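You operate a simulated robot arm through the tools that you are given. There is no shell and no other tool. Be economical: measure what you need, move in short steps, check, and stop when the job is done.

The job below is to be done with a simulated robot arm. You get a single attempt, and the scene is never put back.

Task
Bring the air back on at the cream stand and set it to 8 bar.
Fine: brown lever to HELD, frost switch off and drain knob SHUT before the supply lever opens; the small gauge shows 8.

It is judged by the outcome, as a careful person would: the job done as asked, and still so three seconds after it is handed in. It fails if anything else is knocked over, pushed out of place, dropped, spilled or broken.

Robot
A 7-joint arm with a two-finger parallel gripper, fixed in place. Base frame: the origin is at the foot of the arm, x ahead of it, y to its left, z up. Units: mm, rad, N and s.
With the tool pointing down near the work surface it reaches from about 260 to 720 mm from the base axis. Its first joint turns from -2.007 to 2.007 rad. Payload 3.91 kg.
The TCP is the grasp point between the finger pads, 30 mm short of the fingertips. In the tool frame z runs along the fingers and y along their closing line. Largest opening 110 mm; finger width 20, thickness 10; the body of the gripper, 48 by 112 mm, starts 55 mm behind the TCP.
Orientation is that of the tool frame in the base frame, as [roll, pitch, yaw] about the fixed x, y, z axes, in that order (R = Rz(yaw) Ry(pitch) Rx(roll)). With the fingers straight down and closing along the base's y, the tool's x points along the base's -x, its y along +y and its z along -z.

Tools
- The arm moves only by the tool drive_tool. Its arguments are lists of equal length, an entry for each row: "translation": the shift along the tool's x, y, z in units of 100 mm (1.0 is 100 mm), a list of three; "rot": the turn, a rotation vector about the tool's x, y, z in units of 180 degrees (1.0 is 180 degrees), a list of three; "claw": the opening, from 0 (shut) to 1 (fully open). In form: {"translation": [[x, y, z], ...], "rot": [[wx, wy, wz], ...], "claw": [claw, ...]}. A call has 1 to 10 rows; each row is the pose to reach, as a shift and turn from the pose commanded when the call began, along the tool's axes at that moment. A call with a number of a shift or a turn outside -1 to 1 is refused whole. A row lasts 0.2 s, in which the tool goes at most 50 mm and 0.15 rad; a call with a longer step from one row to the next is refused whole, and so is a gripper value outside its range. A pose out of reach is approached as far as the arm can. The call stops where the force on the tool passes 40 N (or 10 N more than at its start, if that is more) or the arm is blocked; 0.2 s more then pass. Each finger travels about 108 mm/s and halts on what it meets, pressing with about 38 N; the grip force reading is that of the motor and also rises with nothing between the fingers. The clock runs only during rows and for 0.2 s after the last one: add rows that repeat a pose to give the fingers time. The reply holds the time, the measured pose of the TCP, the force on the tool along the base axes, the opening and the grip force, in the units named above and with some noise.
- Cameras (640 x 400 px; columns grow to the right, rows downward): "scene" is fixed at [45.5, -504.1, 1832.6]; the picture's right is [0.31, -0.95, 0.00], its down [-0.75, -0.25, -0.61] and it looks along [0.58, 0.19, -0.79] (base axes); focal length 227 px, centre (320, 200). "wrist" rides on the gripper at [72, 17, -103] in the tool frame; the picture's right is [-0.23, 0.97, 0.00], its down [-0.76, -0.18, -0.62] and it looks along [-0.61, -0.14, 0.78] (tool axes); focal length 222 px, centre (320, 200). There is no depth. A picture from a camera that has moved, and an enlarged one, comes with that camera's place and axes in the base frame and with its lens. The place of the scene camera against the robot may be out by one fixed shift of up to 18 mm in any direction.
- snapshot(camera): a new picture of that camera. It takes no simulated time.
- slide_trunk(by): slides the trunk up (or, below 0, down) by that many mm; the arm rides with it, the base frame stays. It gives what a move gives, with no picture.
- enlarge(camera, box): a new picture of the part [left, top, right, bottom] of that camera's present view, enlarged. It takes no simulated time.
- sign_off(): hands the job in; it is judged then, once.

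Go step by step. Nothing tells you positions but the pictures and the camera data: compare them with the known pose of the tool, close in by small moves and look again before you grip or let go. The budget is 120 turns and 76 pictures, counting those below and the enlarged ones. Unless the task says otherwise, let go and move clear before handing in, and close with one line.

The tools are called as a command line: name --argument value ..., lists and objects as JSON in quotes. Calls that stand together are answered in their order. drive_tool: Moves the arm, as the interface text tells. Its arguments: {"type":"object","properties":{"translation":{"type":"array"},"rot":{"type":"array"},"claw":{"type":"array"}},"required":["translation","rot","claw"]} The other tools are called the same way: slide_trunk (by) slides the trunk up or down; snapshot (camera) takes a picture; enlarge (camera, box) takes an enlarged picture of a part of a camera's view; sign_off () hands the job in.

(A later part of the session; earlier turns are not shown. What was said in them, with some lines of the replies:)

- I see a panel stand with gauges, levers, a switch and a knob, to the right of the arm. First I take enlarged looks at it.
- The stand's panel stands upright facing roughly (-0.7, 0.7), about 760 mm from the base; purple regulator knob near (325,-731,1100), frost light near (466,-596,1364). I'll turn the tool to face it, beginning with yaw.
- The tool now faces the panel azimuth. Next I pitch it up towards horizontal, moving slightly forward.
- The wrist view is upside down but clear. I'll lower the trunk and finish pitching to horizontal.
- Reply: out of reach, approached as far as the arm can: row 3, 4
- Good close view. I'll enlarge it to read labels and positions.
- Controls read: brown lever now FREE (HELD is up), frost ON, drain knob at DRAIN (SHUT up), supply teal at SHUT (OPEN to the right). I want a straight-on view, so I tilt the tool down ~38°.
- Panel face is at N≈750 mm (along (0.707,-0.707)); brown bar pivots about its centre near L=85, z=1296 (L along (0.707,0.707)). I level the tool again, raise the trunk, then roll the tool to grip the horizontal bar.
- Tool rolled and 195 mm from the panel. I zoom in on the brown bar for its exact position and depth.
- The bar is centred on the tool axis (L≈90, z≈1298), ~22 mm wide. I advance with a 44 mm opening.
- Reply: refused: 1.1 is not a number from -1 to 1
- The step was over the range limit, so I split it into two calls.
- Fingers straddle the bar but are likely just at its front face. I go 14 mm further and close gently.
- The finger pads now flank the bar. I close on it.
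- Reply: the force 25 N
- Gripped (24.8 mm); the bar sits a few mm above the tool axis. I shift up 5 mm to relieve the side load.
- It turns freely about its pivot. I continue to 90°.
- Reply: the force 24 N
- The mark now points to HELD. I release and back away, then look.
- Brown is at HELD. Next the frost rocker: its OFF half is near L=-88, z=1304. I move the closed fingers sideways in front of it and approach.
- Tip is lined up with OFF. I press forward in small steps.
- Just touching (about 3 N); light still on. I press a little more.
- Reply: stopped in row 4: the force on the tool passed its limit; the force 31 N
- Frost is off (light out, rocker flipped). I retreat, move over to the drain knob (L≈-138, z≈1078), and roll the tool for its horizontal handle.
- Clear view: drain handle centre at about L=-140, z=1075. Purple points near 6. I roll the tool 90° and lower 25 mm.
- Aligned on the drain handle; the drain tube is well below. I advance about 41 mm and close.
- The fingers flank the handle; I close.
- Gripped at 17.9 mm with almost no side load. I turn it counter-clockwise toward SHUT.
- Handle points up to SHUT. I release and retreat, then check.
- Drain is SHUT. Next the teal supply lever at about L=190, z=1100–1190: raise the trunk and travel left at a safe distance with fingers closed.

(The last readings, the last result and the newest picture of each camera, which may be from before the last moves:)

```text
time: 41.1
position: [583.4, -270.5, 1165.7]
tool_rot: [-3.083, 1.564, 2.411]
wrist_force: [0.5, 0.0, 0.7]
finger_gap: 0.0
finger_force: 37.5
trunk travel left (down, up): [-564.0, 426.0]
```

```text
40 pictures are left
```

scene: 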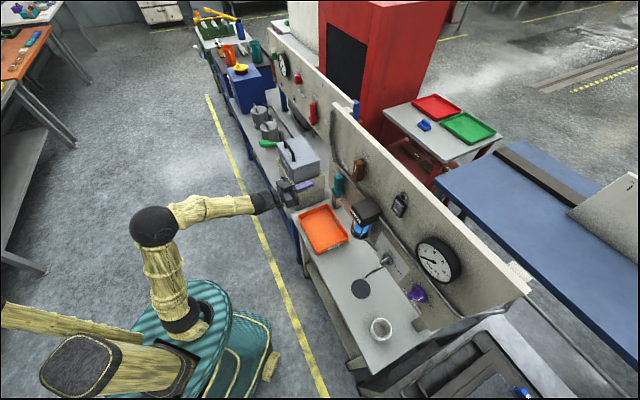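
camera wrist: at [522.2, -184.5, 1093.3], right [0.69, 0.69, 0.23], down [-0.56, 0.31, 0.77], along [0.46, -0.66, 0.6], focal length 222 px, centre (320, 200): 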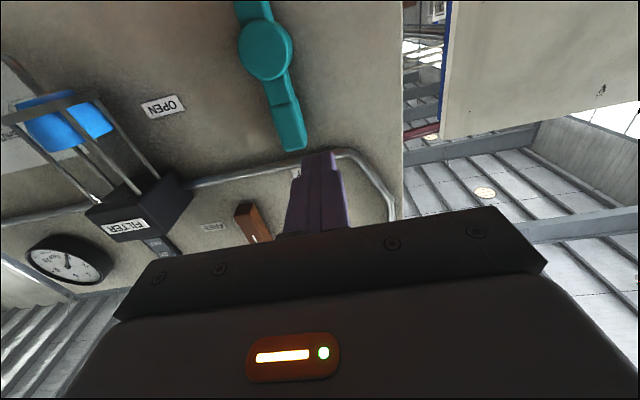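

Teal hub at about L=191, z=1100, handle up to z≈1188. The closed fingers are just to its left; I advance to put them beside the handle.

drive_tool --translation '[[0, 0, 0.4], [0, 0, 0.75], [0, 0, 1.0]]' --rot '[[0, 0, 0], [0, 0, 0], [0, 0, 0]]' --claw '[0, 0, 0]'

snapshot --camera "wrist"

enlarge --camera "scene" --box '[280, 130, 400, 230]'

```text
time: 41.9
position: [653.7, -340.6, 1164.4]
tool_rot: [-3.057, 1.563, 2.442]
wrist_force: [-0.6, -0.1, -0.2]
finger_gap: 0.2
finger_force: 37.5
trunk travel left (down, up): [-564.0, 426.0]
```

```text
39 pictures are left
camera wrist: at [591.5, -255.7, 1092.5], right [0.69, 0.69, 0.23], down [-0.56, 0.31, 0.77], along [0.46, -0.66, 0.6], focal length 222 px, centre (320, 200)
```

wrist: 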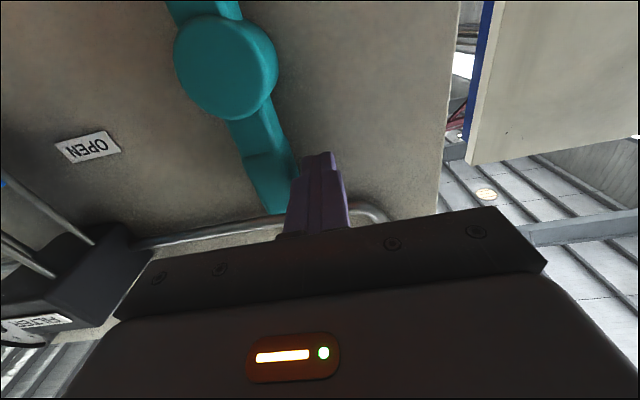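

```text
4.00 times, centred on (340, 180) of scene
camera zoom: at [45.5, -504.1, 1832.6], right [0.31, -0.95, 0.0], down [-0.75, -0.25, -0.61], along [0.58, 0.19, -0.79], focal length 909 px, centre (240, 280)
```

zoom: 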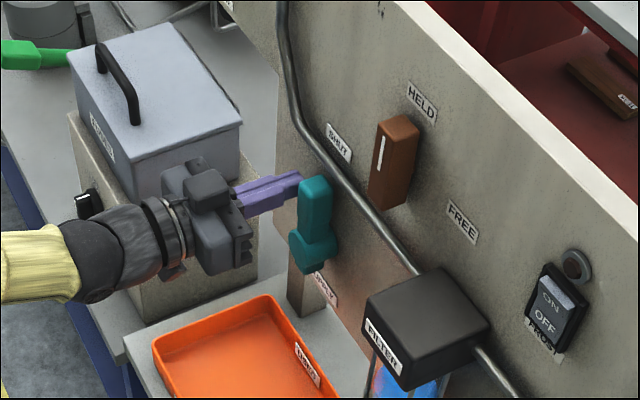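

The peg sits left of the handle tip. I push it clockwise along the arc, first half.

drive_tool --translation '[[0.02, -0.09, 0], [0, -0.16, 0], [-0.02, -0.24, 0], [-0.02, -0.32, 0], [-0.02, -0.4, 0], [0, -0.48, 0], [0.02, -0.565, 0]]' --rot '[[0, 0, 0], [0, 0, 0], [0, 0, 0], [0, 0, 0], [0, 0, 0], [0, 0, 0], [0, 0, 0]]' --claw '[0, 0, 0, 0, 0, 0, 0]'

snapshot --camera "wrist"

```text
time: 43.5
position: [613.2, -381.9, 1163.6]
tool_rot: [3.035, 1.563, 2.249]
wrist_force: [0.5, 0.1, -0.4]
finger_gap: 0.1
finger_force: 37.0
trunk travel left (down, up): [-564.0, 426.0]
```

```text
37 pictures are left
camera wrist: at [550.7, -295.9, 1090.5], right [0.69, 0.69, 0.23], down [-0.56, 0.31, 0.77], along [0.45, -0.66, 0.6], focal length 222 px, centre (320, 200)
```

wrist: 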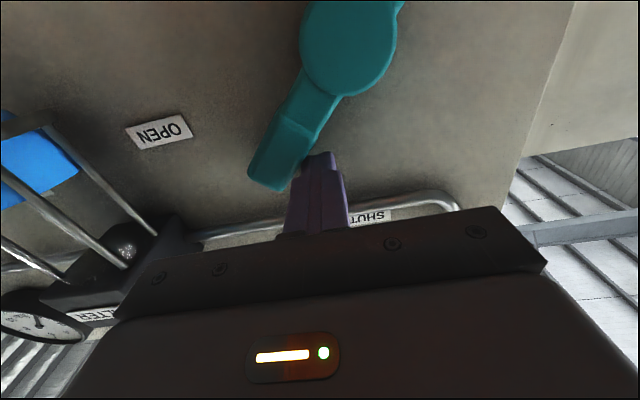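

The lever turns smoothly. I push the second half.

drive_tool --translation '[[0.05, -0.07, 0], [0.11, -0.14, 0], [0.175, -0.21, 0], [0.245, -0.27, 0], [0.33, -0.32, 0], [0.42, -0.35, 0]]' --rot '[[0, 0, 0], [0, 0, 0], [0, 0, 0], [0, 0, 0], [0, 0, 0], [0, 0, 0]]' --claw '[0, 0, 0, 0, 0, 0]'

snapshot --camera "wrist"

enlarge --camera "scene" --box '[310, 150, 490, 300]'

```text
time: 44.9
position: [589.7, -402.3, 1132.7]
tool_rot: [0.112, 1.549, -0.666]
wrist_force: [2.8, 3.0, 6.6]
finger_gap: 0.0
finger_force: 37.5
trunk travel left (down, up): [-564.0, 426.0]
stopped in row 6: the force on the tool passed its limit (the readings are from after the stop); the commanded pose is now the measured one
```

```text
36 pictures are left
camera wrist: at [529.4, -318.7, 1058.4], right [0.68, 0.7, 0.23], down [-0.58, 0.32, 0.75], along [0.45, -0.64, 0.62], focal length 222 px, centre (320, 200)
```

wrist: 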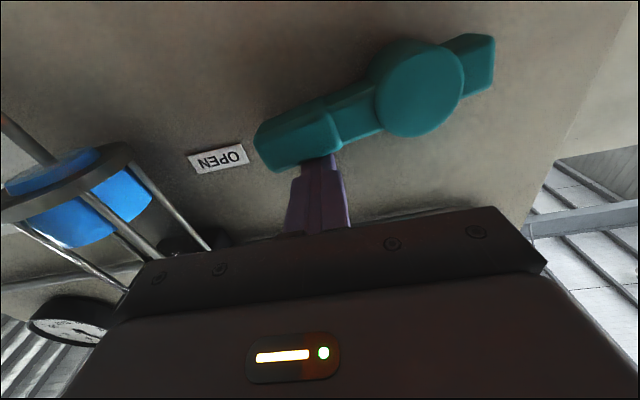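

```text
2.67 times, centred on (400, 225) of scene
camera zoom: at [45.5, -504.1, 1832.6], right [0.31, -0.95, 0.0], down [-0.75, -0.25, -0.61], along [0.58, 0.19, -0.79], focal length 606 px, centre (107, 133)
```

zoom: 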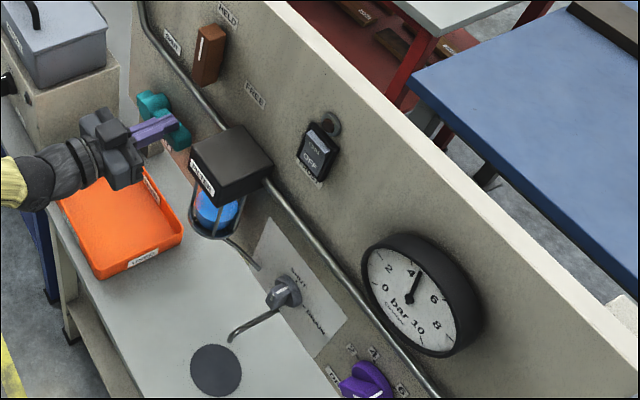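

The lever reached its stop at OPEN and the gauge has risen. I lift off, back away, and read the gauge.

drive_tool --translation '[[-0.1, 0, 0], [-0.1, 0, -0.4], [-0.1, 0, -0.8], [-0.1, 0, -1.0]]' --rot '[[0, 0, 0], [0, 0, 0], [0, 0, 0], [0, 0, 0]]' --claw '[0, 0, 0, 0]'

enlarge --camera "scene" --box '[390, 220, 480, 300]'

enlarge --camera "wrist" --box '[0, 0, 480, 240]'

```text
time: 45.9
position: [517.9, -332.6, 1141.4]
tool_rot: [0.168, 1.554, -0.612]
wrist_force: [-0.2, -0.4, -0.8]
finger_gap: 0.2
finger_force: 38.2
trunk travel left (down, up): [-564.0, 426.0]
```

```text
5.00 times, centred on (435, 260) of scene
camera zoom: at [45.5, -504.1, 1832.6], right [0.31, -0.95, 0.0], down [-0.75, -0.25, -0.61], along [0.58, 0.19, -0.79], focal length 1136 px, centre (-255, -100)
```

zoom: 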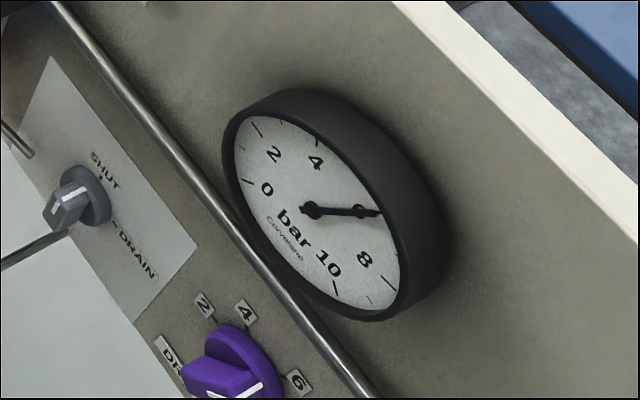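

```text
1.33 times, centred on (240, 120) of wrist
camera zoom: at [457.1, -249.0, 1065.9], right [0.68, 0.69, 0.23], down [-0.58, 0.32, 0.75], along [0.45, -0.65, 0.62], focal length 296 px, centre (427, 307)
```

zoom: 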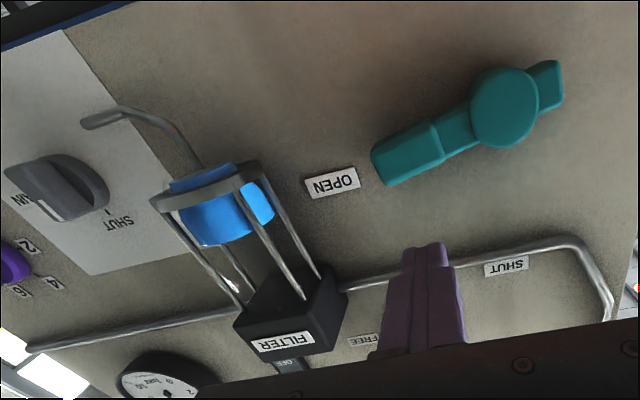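

Gauge now reads 6, matching the knob at 6; labels sit 60° apart, so 8 is 60° clockwise. Knob centre ≈ L=-281, z=1111. I travel right to it with small corrections.

drive_tool --translation '[[0, -0.45, 0], [0, -0.9, 0]]' --rot '[[0, 0.005, 0], [0, 0.005, 0]]' --claw '[0, 0.1]'

drive_tool --translation '[[0, -0.45, 0], [0, -0.9, 0]]' --rot '[[0, 0, 0], [0, 0, 0]]' --claw '[0.1, 0.1]'

drive_tool --translation '[[0, -0.45, 0], [0, -0.9, 0]]' --rot '[[0, 0, 0], [0, 0, 0]]' --claw '[0.1, 0.1]'

drive_tool --translation '[[0.15, -0.45, 0], [0.29, -0.9, 0]]' --rot '[[0, 0, 0], [0, 0, 0]]' --claw '[0.3, 0.5]'

drive_tool --translation '[[0, -0.3, 0], [0, -0.52, 0]]' --rot '[[0, 0, 0], [0, 0, 0]]' --claw '[0.5, 0.5]'

snapshot --camera "wrist"

enlarge --camera "wrist" --box '[220, 40, 440, 200]'

enlarge --camera "scene" --box '[310, 150, 490, 320]'

```text
time: 46.5
position: [456.0, -397.8, 1140.3]
tool_rot: [1.186, 1.566, 0.404]
wrist_force: [0.1, -0.4, -0.8]
finger_gap: 11.4
finger_force: 0.0
trunk travel left (down, up): [-564.0, 426.0]
```

```text
time: 47.1
position: [391.1, -462.1, 1139.0]
tool_rot: [1.261, 1.567, 0.482]
wrist_force: [0.4, 0.5, -0.5]
finger_gap: 10.9
finger_force: 0.1
trunk travel left (down, up): [-564.0, 426.0]
```

```text
time: 47.7
position: [327.2, -526.7, 1139.0]
tool_rot: [1.582, 1.567, 0.802]
wrist_force: [0.5, -0.1, -0.4]
finger_gap: 11.0
finger_force: 0.1
trunk travel left (down, up): [-564.0, 426.0]
```

```text
time: 48.3
position: [265.3, -590.8, 1109.8]
tool_rot: [1.455, 1.568, 0.676]
wrist_force: [-0.5, 0.7, 0.3]
finger_gap: 55.2
finger_force: 0.1
trunk travel left (down, up): [-564.0, 426.0]
```

```text
time: 48.9
position: [228.7, -626.5, 1109.4]
tool_rot: [1.264, 1.567, 0.482]
wrist_force: [0.4, 0.8, 0.5]
finger_gap: 55.1
finger_force: 0.2
trunk travel left (down, up): [-564.0, 426.0]
```

```text
32 pictures are left
camera wrist: at [166.1, -542.8, 1036.8], right [0.68, 0.69, 0.23], down [-0.57, 0.31, 0.76], along [0.45, -0.65, 0.61], focal length 222 px, centre (320, 200)
```

wrist: 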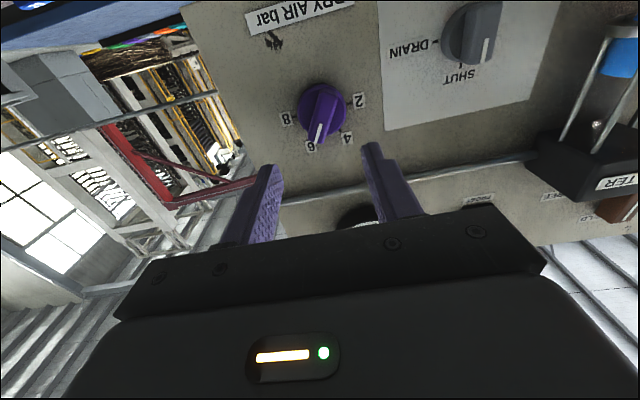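

```text
2.50 times, centred on (330, 120) of wrist
camera zoom: at [166.1, -542.8, 1036.8], right [0.68, 0.69, 0.23], down [-0.57, 0.31, 0.76], along [0.45, -0.65, 0.61], focal length 555 px, centre (295, 400)
```

zoom: 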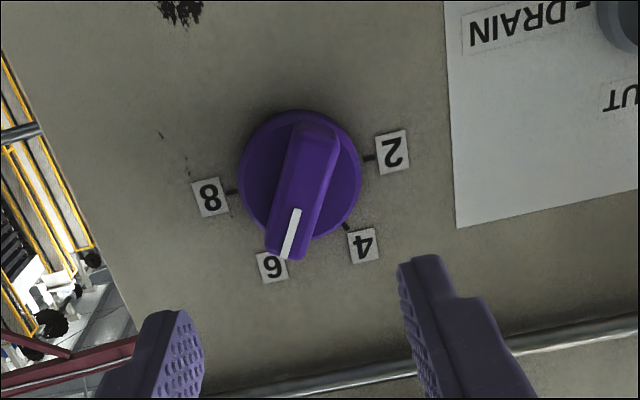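

```text
2.35 times, centred on (400, 235) of scene
camera zoom: at [45.5, -504.1, 1832.6], right [0.31, -0.95, 0.0], down [-0.75, -0.25, -0.61], along [0.58, 0.19, -0.79], focal length 535 px, centre (132, 118)
```

zoom: 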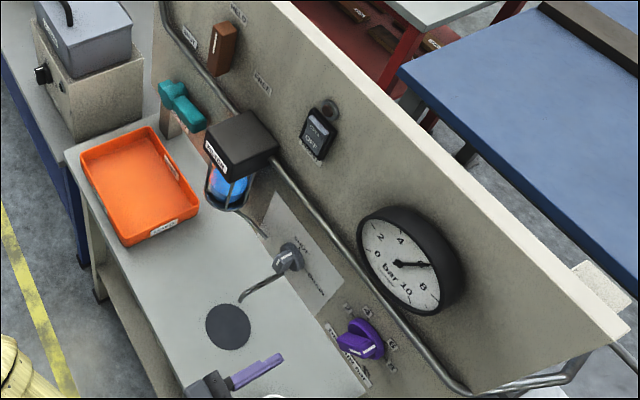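

Knob centre confirmed at L≈-281, z≈1107. I roll 30° clockwise to align with its bar and advance.

drive_tool --translation '[[0.02, 0, 0], [0.02, 0, 0], [0.02, 0, 0], [0.02, 0, 0.2], [0.02, 0, 0.5], [0.02, 0, 0.75], [0.02, 0, 0.9]]' --rot '[[0, 0, 0.045], [0, 0, 0.09], [0, 0, 0.13], [0, 0, 0.1667], [0, 0, 0.1667], [0, 0, 0.1667], [0, 0, 0.1667]]' --claw '[0.4, 0.4, 0.4, 0.4, 0.4, 0.4, 0.4]'

enlarge --camera "wrist" --box '[220, 70, 440, 250]'

```text
time: 50.5
position: [292.8, -689.8, 1108.6]
tool_rot: [1.567, 1.046, 0.788]
wrist_force: [0.1, -0.3, 0.0]
finger_gap: 44.2
finger_force: 0.0
trunk travel left (down, up): [-564.0, 426.0]
```

```text
2.22 times, centred on (330, 160) of wrist
camera zoom: at [255.2, -581.6, 1053.9], right [0.51, 0.52, 0.69], down [-0.82, 0.06, 0.57], along [0.26, -0.85, 0.45], focal length 494 px, centre (298, 289)
```

zoom: 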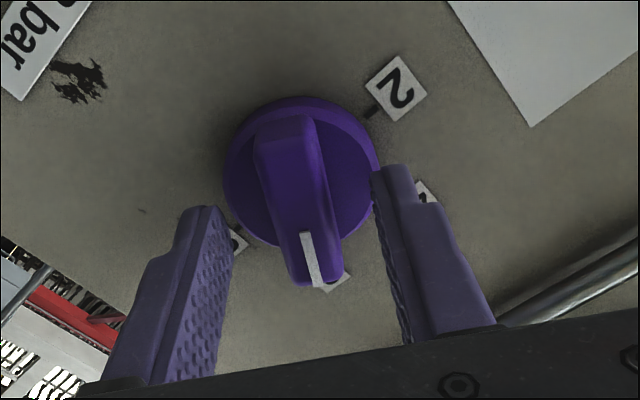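

Well aligned with the bar. Advance 5 mm and close.

drive_tool --translation '[[0, 0, 0.05], [0, 0, 0.05], [0, 0, 0.05], [0, 0, 0.05]]' --rot '[[0, 0, 0], [0, 0, 0], [0, 0, 0], [0, 0, 0]]' --claw '[0.35, 0.2, 0.1, 0.1]'

enlarge --camera "wrist" --box '[220, 70, 440, 250]'

```text
time: 51.5
position: [298.1, -692.2, 1109.3]
tool_rot: [1.567, 1.046, 0.79]
wrist_force: [2.8, 1.2, 2.6]
finger_gap: 17.9
finger_force: 45.2
trunk travel left (down, up): [-564.0, 426.0]
```

```text
2.22 times, centred on (330, 160) of wrist
camera zoom: at [259.3, -584.2, 1054.1], right [0.51, 0.52, 0.69], down [-0.82, 0.06, 0.57], along [0.26, -0.85, 0.46], focal length 494 px, centre (298, 289)
```

zoom: 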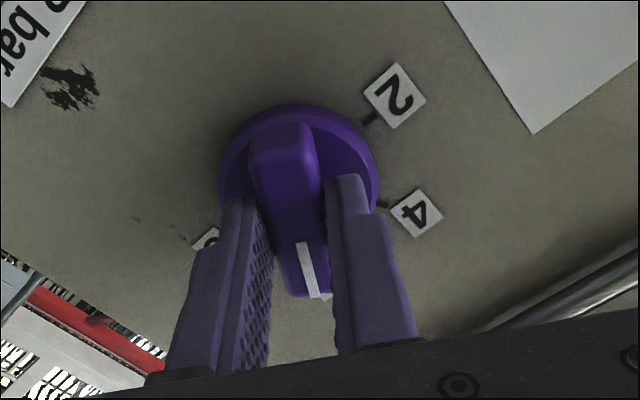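

Gripped at 17.9 mm. I turn clockwise by 60° and read the gauge.

drive_tool --translation '[[0, 0, 0], [0, 0, 0], [0, 0, 0], [0, 0, 0], [0, 0, 0], [0, 0, 0], [0, 0, 0], [0, 0, 0], [0, 0, 0]]' --rot '[[0, 0, 0.04], [0, 0, 0.08], [0, 0, 0.12], [0, 0, 0.16], [0, 0, 0.2], [0, 0, 0.24], [0, 0, 0.28], [0, 0, 0.32], [0, 0, 0.3333]]' --claw '[0.1, 0.1, 0.1, 0.1, 0.1, 0.1, 0.1, 0.1, 0.1]'

drive_tool --translation '[[0, 0, 0], [0, 0, 0], [0, 0, 0], [0, 0, 0], [0, 0, 0], [0, 0, 0], [0, 0, 0], [0, 0, 0]]' --rot '[[0, 0, 0], [0, 0, 0], [0, 0, 0], [0, 0, 0], [0, 0, 0], [0, 0, 0], [0, 0, 0], [0, 0, 0]]' --claw '[0.1, 0.1, 0.1, 0.1, 0.1, 0.1, 0.1, 0.1]'

enlarge --camera "scene" --box '[400, 225, 480, 295]'

snapshot --camera "wrist"

```text
time: 53.5
position: [297.6, -692.9, 1111.4]
tool_rot: [1.566, 0.0, 0.793]
wrist_force: [12.0, -12.8, 17.9]
finger_gap: 17.9
finger_force: 45.0
trunk travel left (down, up): [-564.0, 426.0]
```

```text
time: 55.3
position: [297.1, -693.0, 1110.0]
tool_rot: [1.568, -0.001, 0.791]
wrist_force: [14.8, -13.9, 23.1]
finger_gap: 17.6
finger_force: 44.9
trunk travel left (down, up): [-564.0, 426.0]
```

```text
5.71 times, centred on (440, 260) of scene
camera zoom: at [45.5, -504.1, 1832.6], right [0.31, -0.95, 0.0], down [-0.75, -0.25, -0.61], along [0.58, 0.19, -0.79], focal length 1299 px, centre (-366, -143)
```

zoom: 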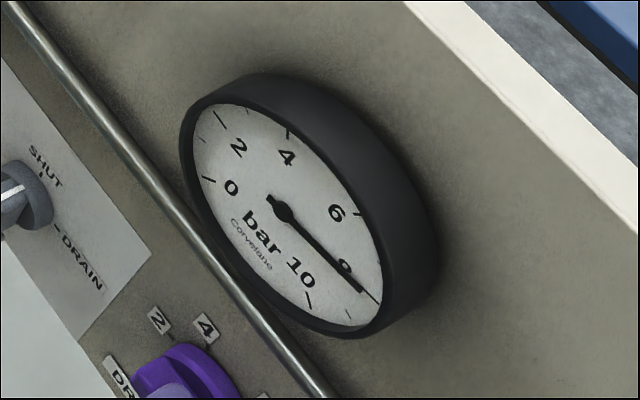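

```text
26 pictures are left
camera wrist: at [274.5, -568.5, 1125.6], right [-0.16, -0.16, 0.97], down [-0.98, -0.1, -0.18], along [0.13, -0.98, -0.14], focal length 222 px, centre (320, 200)
```

wrist: 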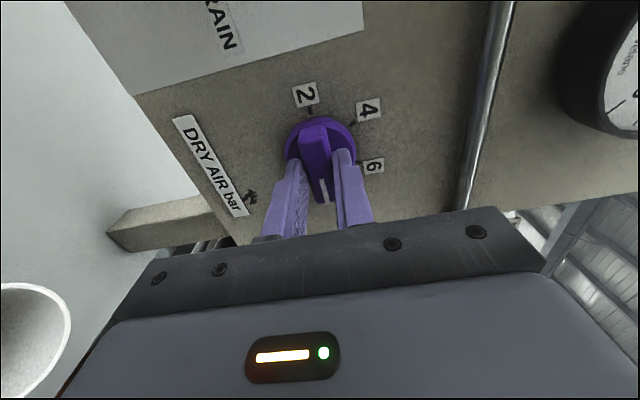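

Gauge reads right at 8. I release and back away, then check that it holds.

drive_tool --translation '[[0, 0, 0], [0, 0, 0], [0, 0, -0.3], [0, 0, -0.7], [0, 0, -1.0]]' --rot '[[0, 0, 0], [0, 0, 0], [0, 0, 0], [0, 0, 0], [0, 0, 0]]' --claw '[0.25, 0.4, 0.4, 0.4, 0.4]'

drive_tool --translation '[[0, 0, -0.3], [0, 0, -0.6], [0, 0, -0.6], [0, 0, -0.6], [0, 0, -0.6], [0, 0, -0.6], [0, 0, -0.6], [0, 0, -0.6]]' --rot '[[0, 0, 0], [0, 0, 0], [0, 0, 0], [0, 0, 0], [0, 0, 0], [0, 0, 0], [0, 0, 0], [0, 0, 0]]' --claw '[0.4, 0.4, 0.4, 0.4, 0.4, 0.4, 0.4, 0.4]'

enlarge --camera "scene" --box '[410, 230, 470, 290]'

snapshot --camera "wrist"

snapshot --camera "scene"

```text
time: 56.5
position: [224.7, -620.9, 1109.1]
tool_rot: [1.57, -0.003, 0.791]
wrist_force: [1.0, 0.3, 0.2]
finger_gap: 44.2
finger_force: 0.1
trunk travel left (down, up): [-564.0, 426.0]
```

```text
time: 58.3
position: [182.9, -579.9, 1107.0]
tool_rot: [1.569, -0.003, 0.789]
wrist_force: [0.5, -0.2, 0.5]
finger_gap: 43.8
finger_force: 0.0
trunk travel left (down, up): [-564.0, 426.0]
```

```text
6.67 times, centred on (440, 260) of scene
camera zoom: at [45.5, -504.1, 1832.6], right [0.31, -0.95, 0.0], down [-0.75, -0.25, -0.61], along [0.58, 0.19, -0.79], focal length 1515 px, centre (-480, -200)
```

zoom: 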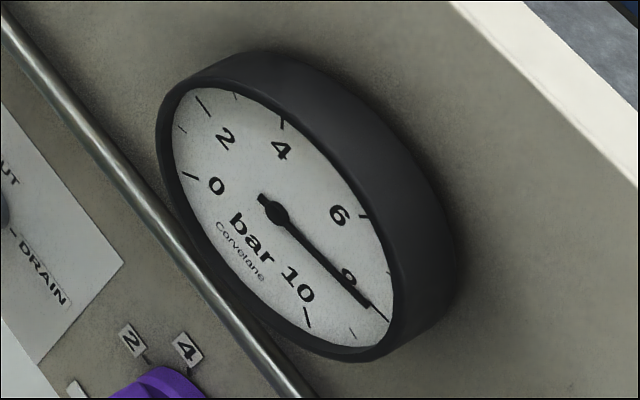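

```text
24 pictures are left
camera wrist: at [159.9, -456.2, 1124.0], right [-0.16, -0.16, 0.97], down [-0.98, -0.1, -0.18], along [0.13, -0.98, -0.14], focal length 222 px, centre (320, 200)
```

wrist: 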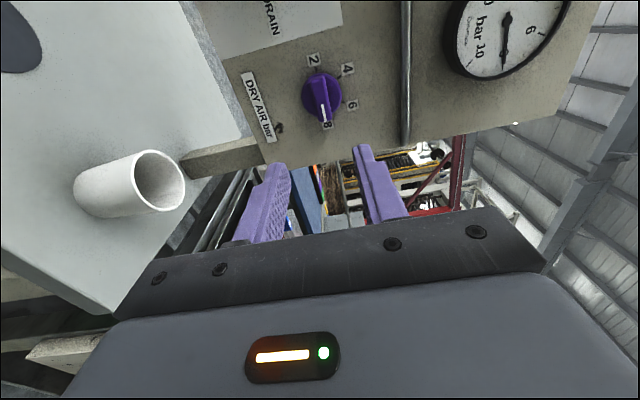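

```text
23 pictures are left
```

scene: 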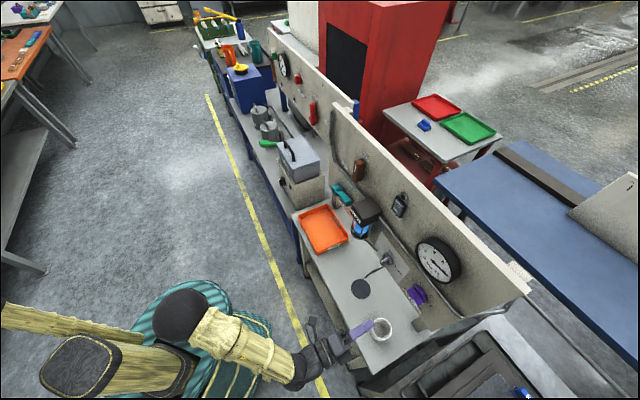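

The needle lines up with the 8 mark and holds. Brown is at HELD, frost is off, drain is SHUT, supply is OPEN, and the tool is clear with nothing disturbed, so I hand in.

sign_off

```text
The job is handed in.
```

The air is back on at the cream stand and the gauge reads 8 bar; brown lever HELD, frost switch off and drain SHUT were all set before the supply lever was opened.
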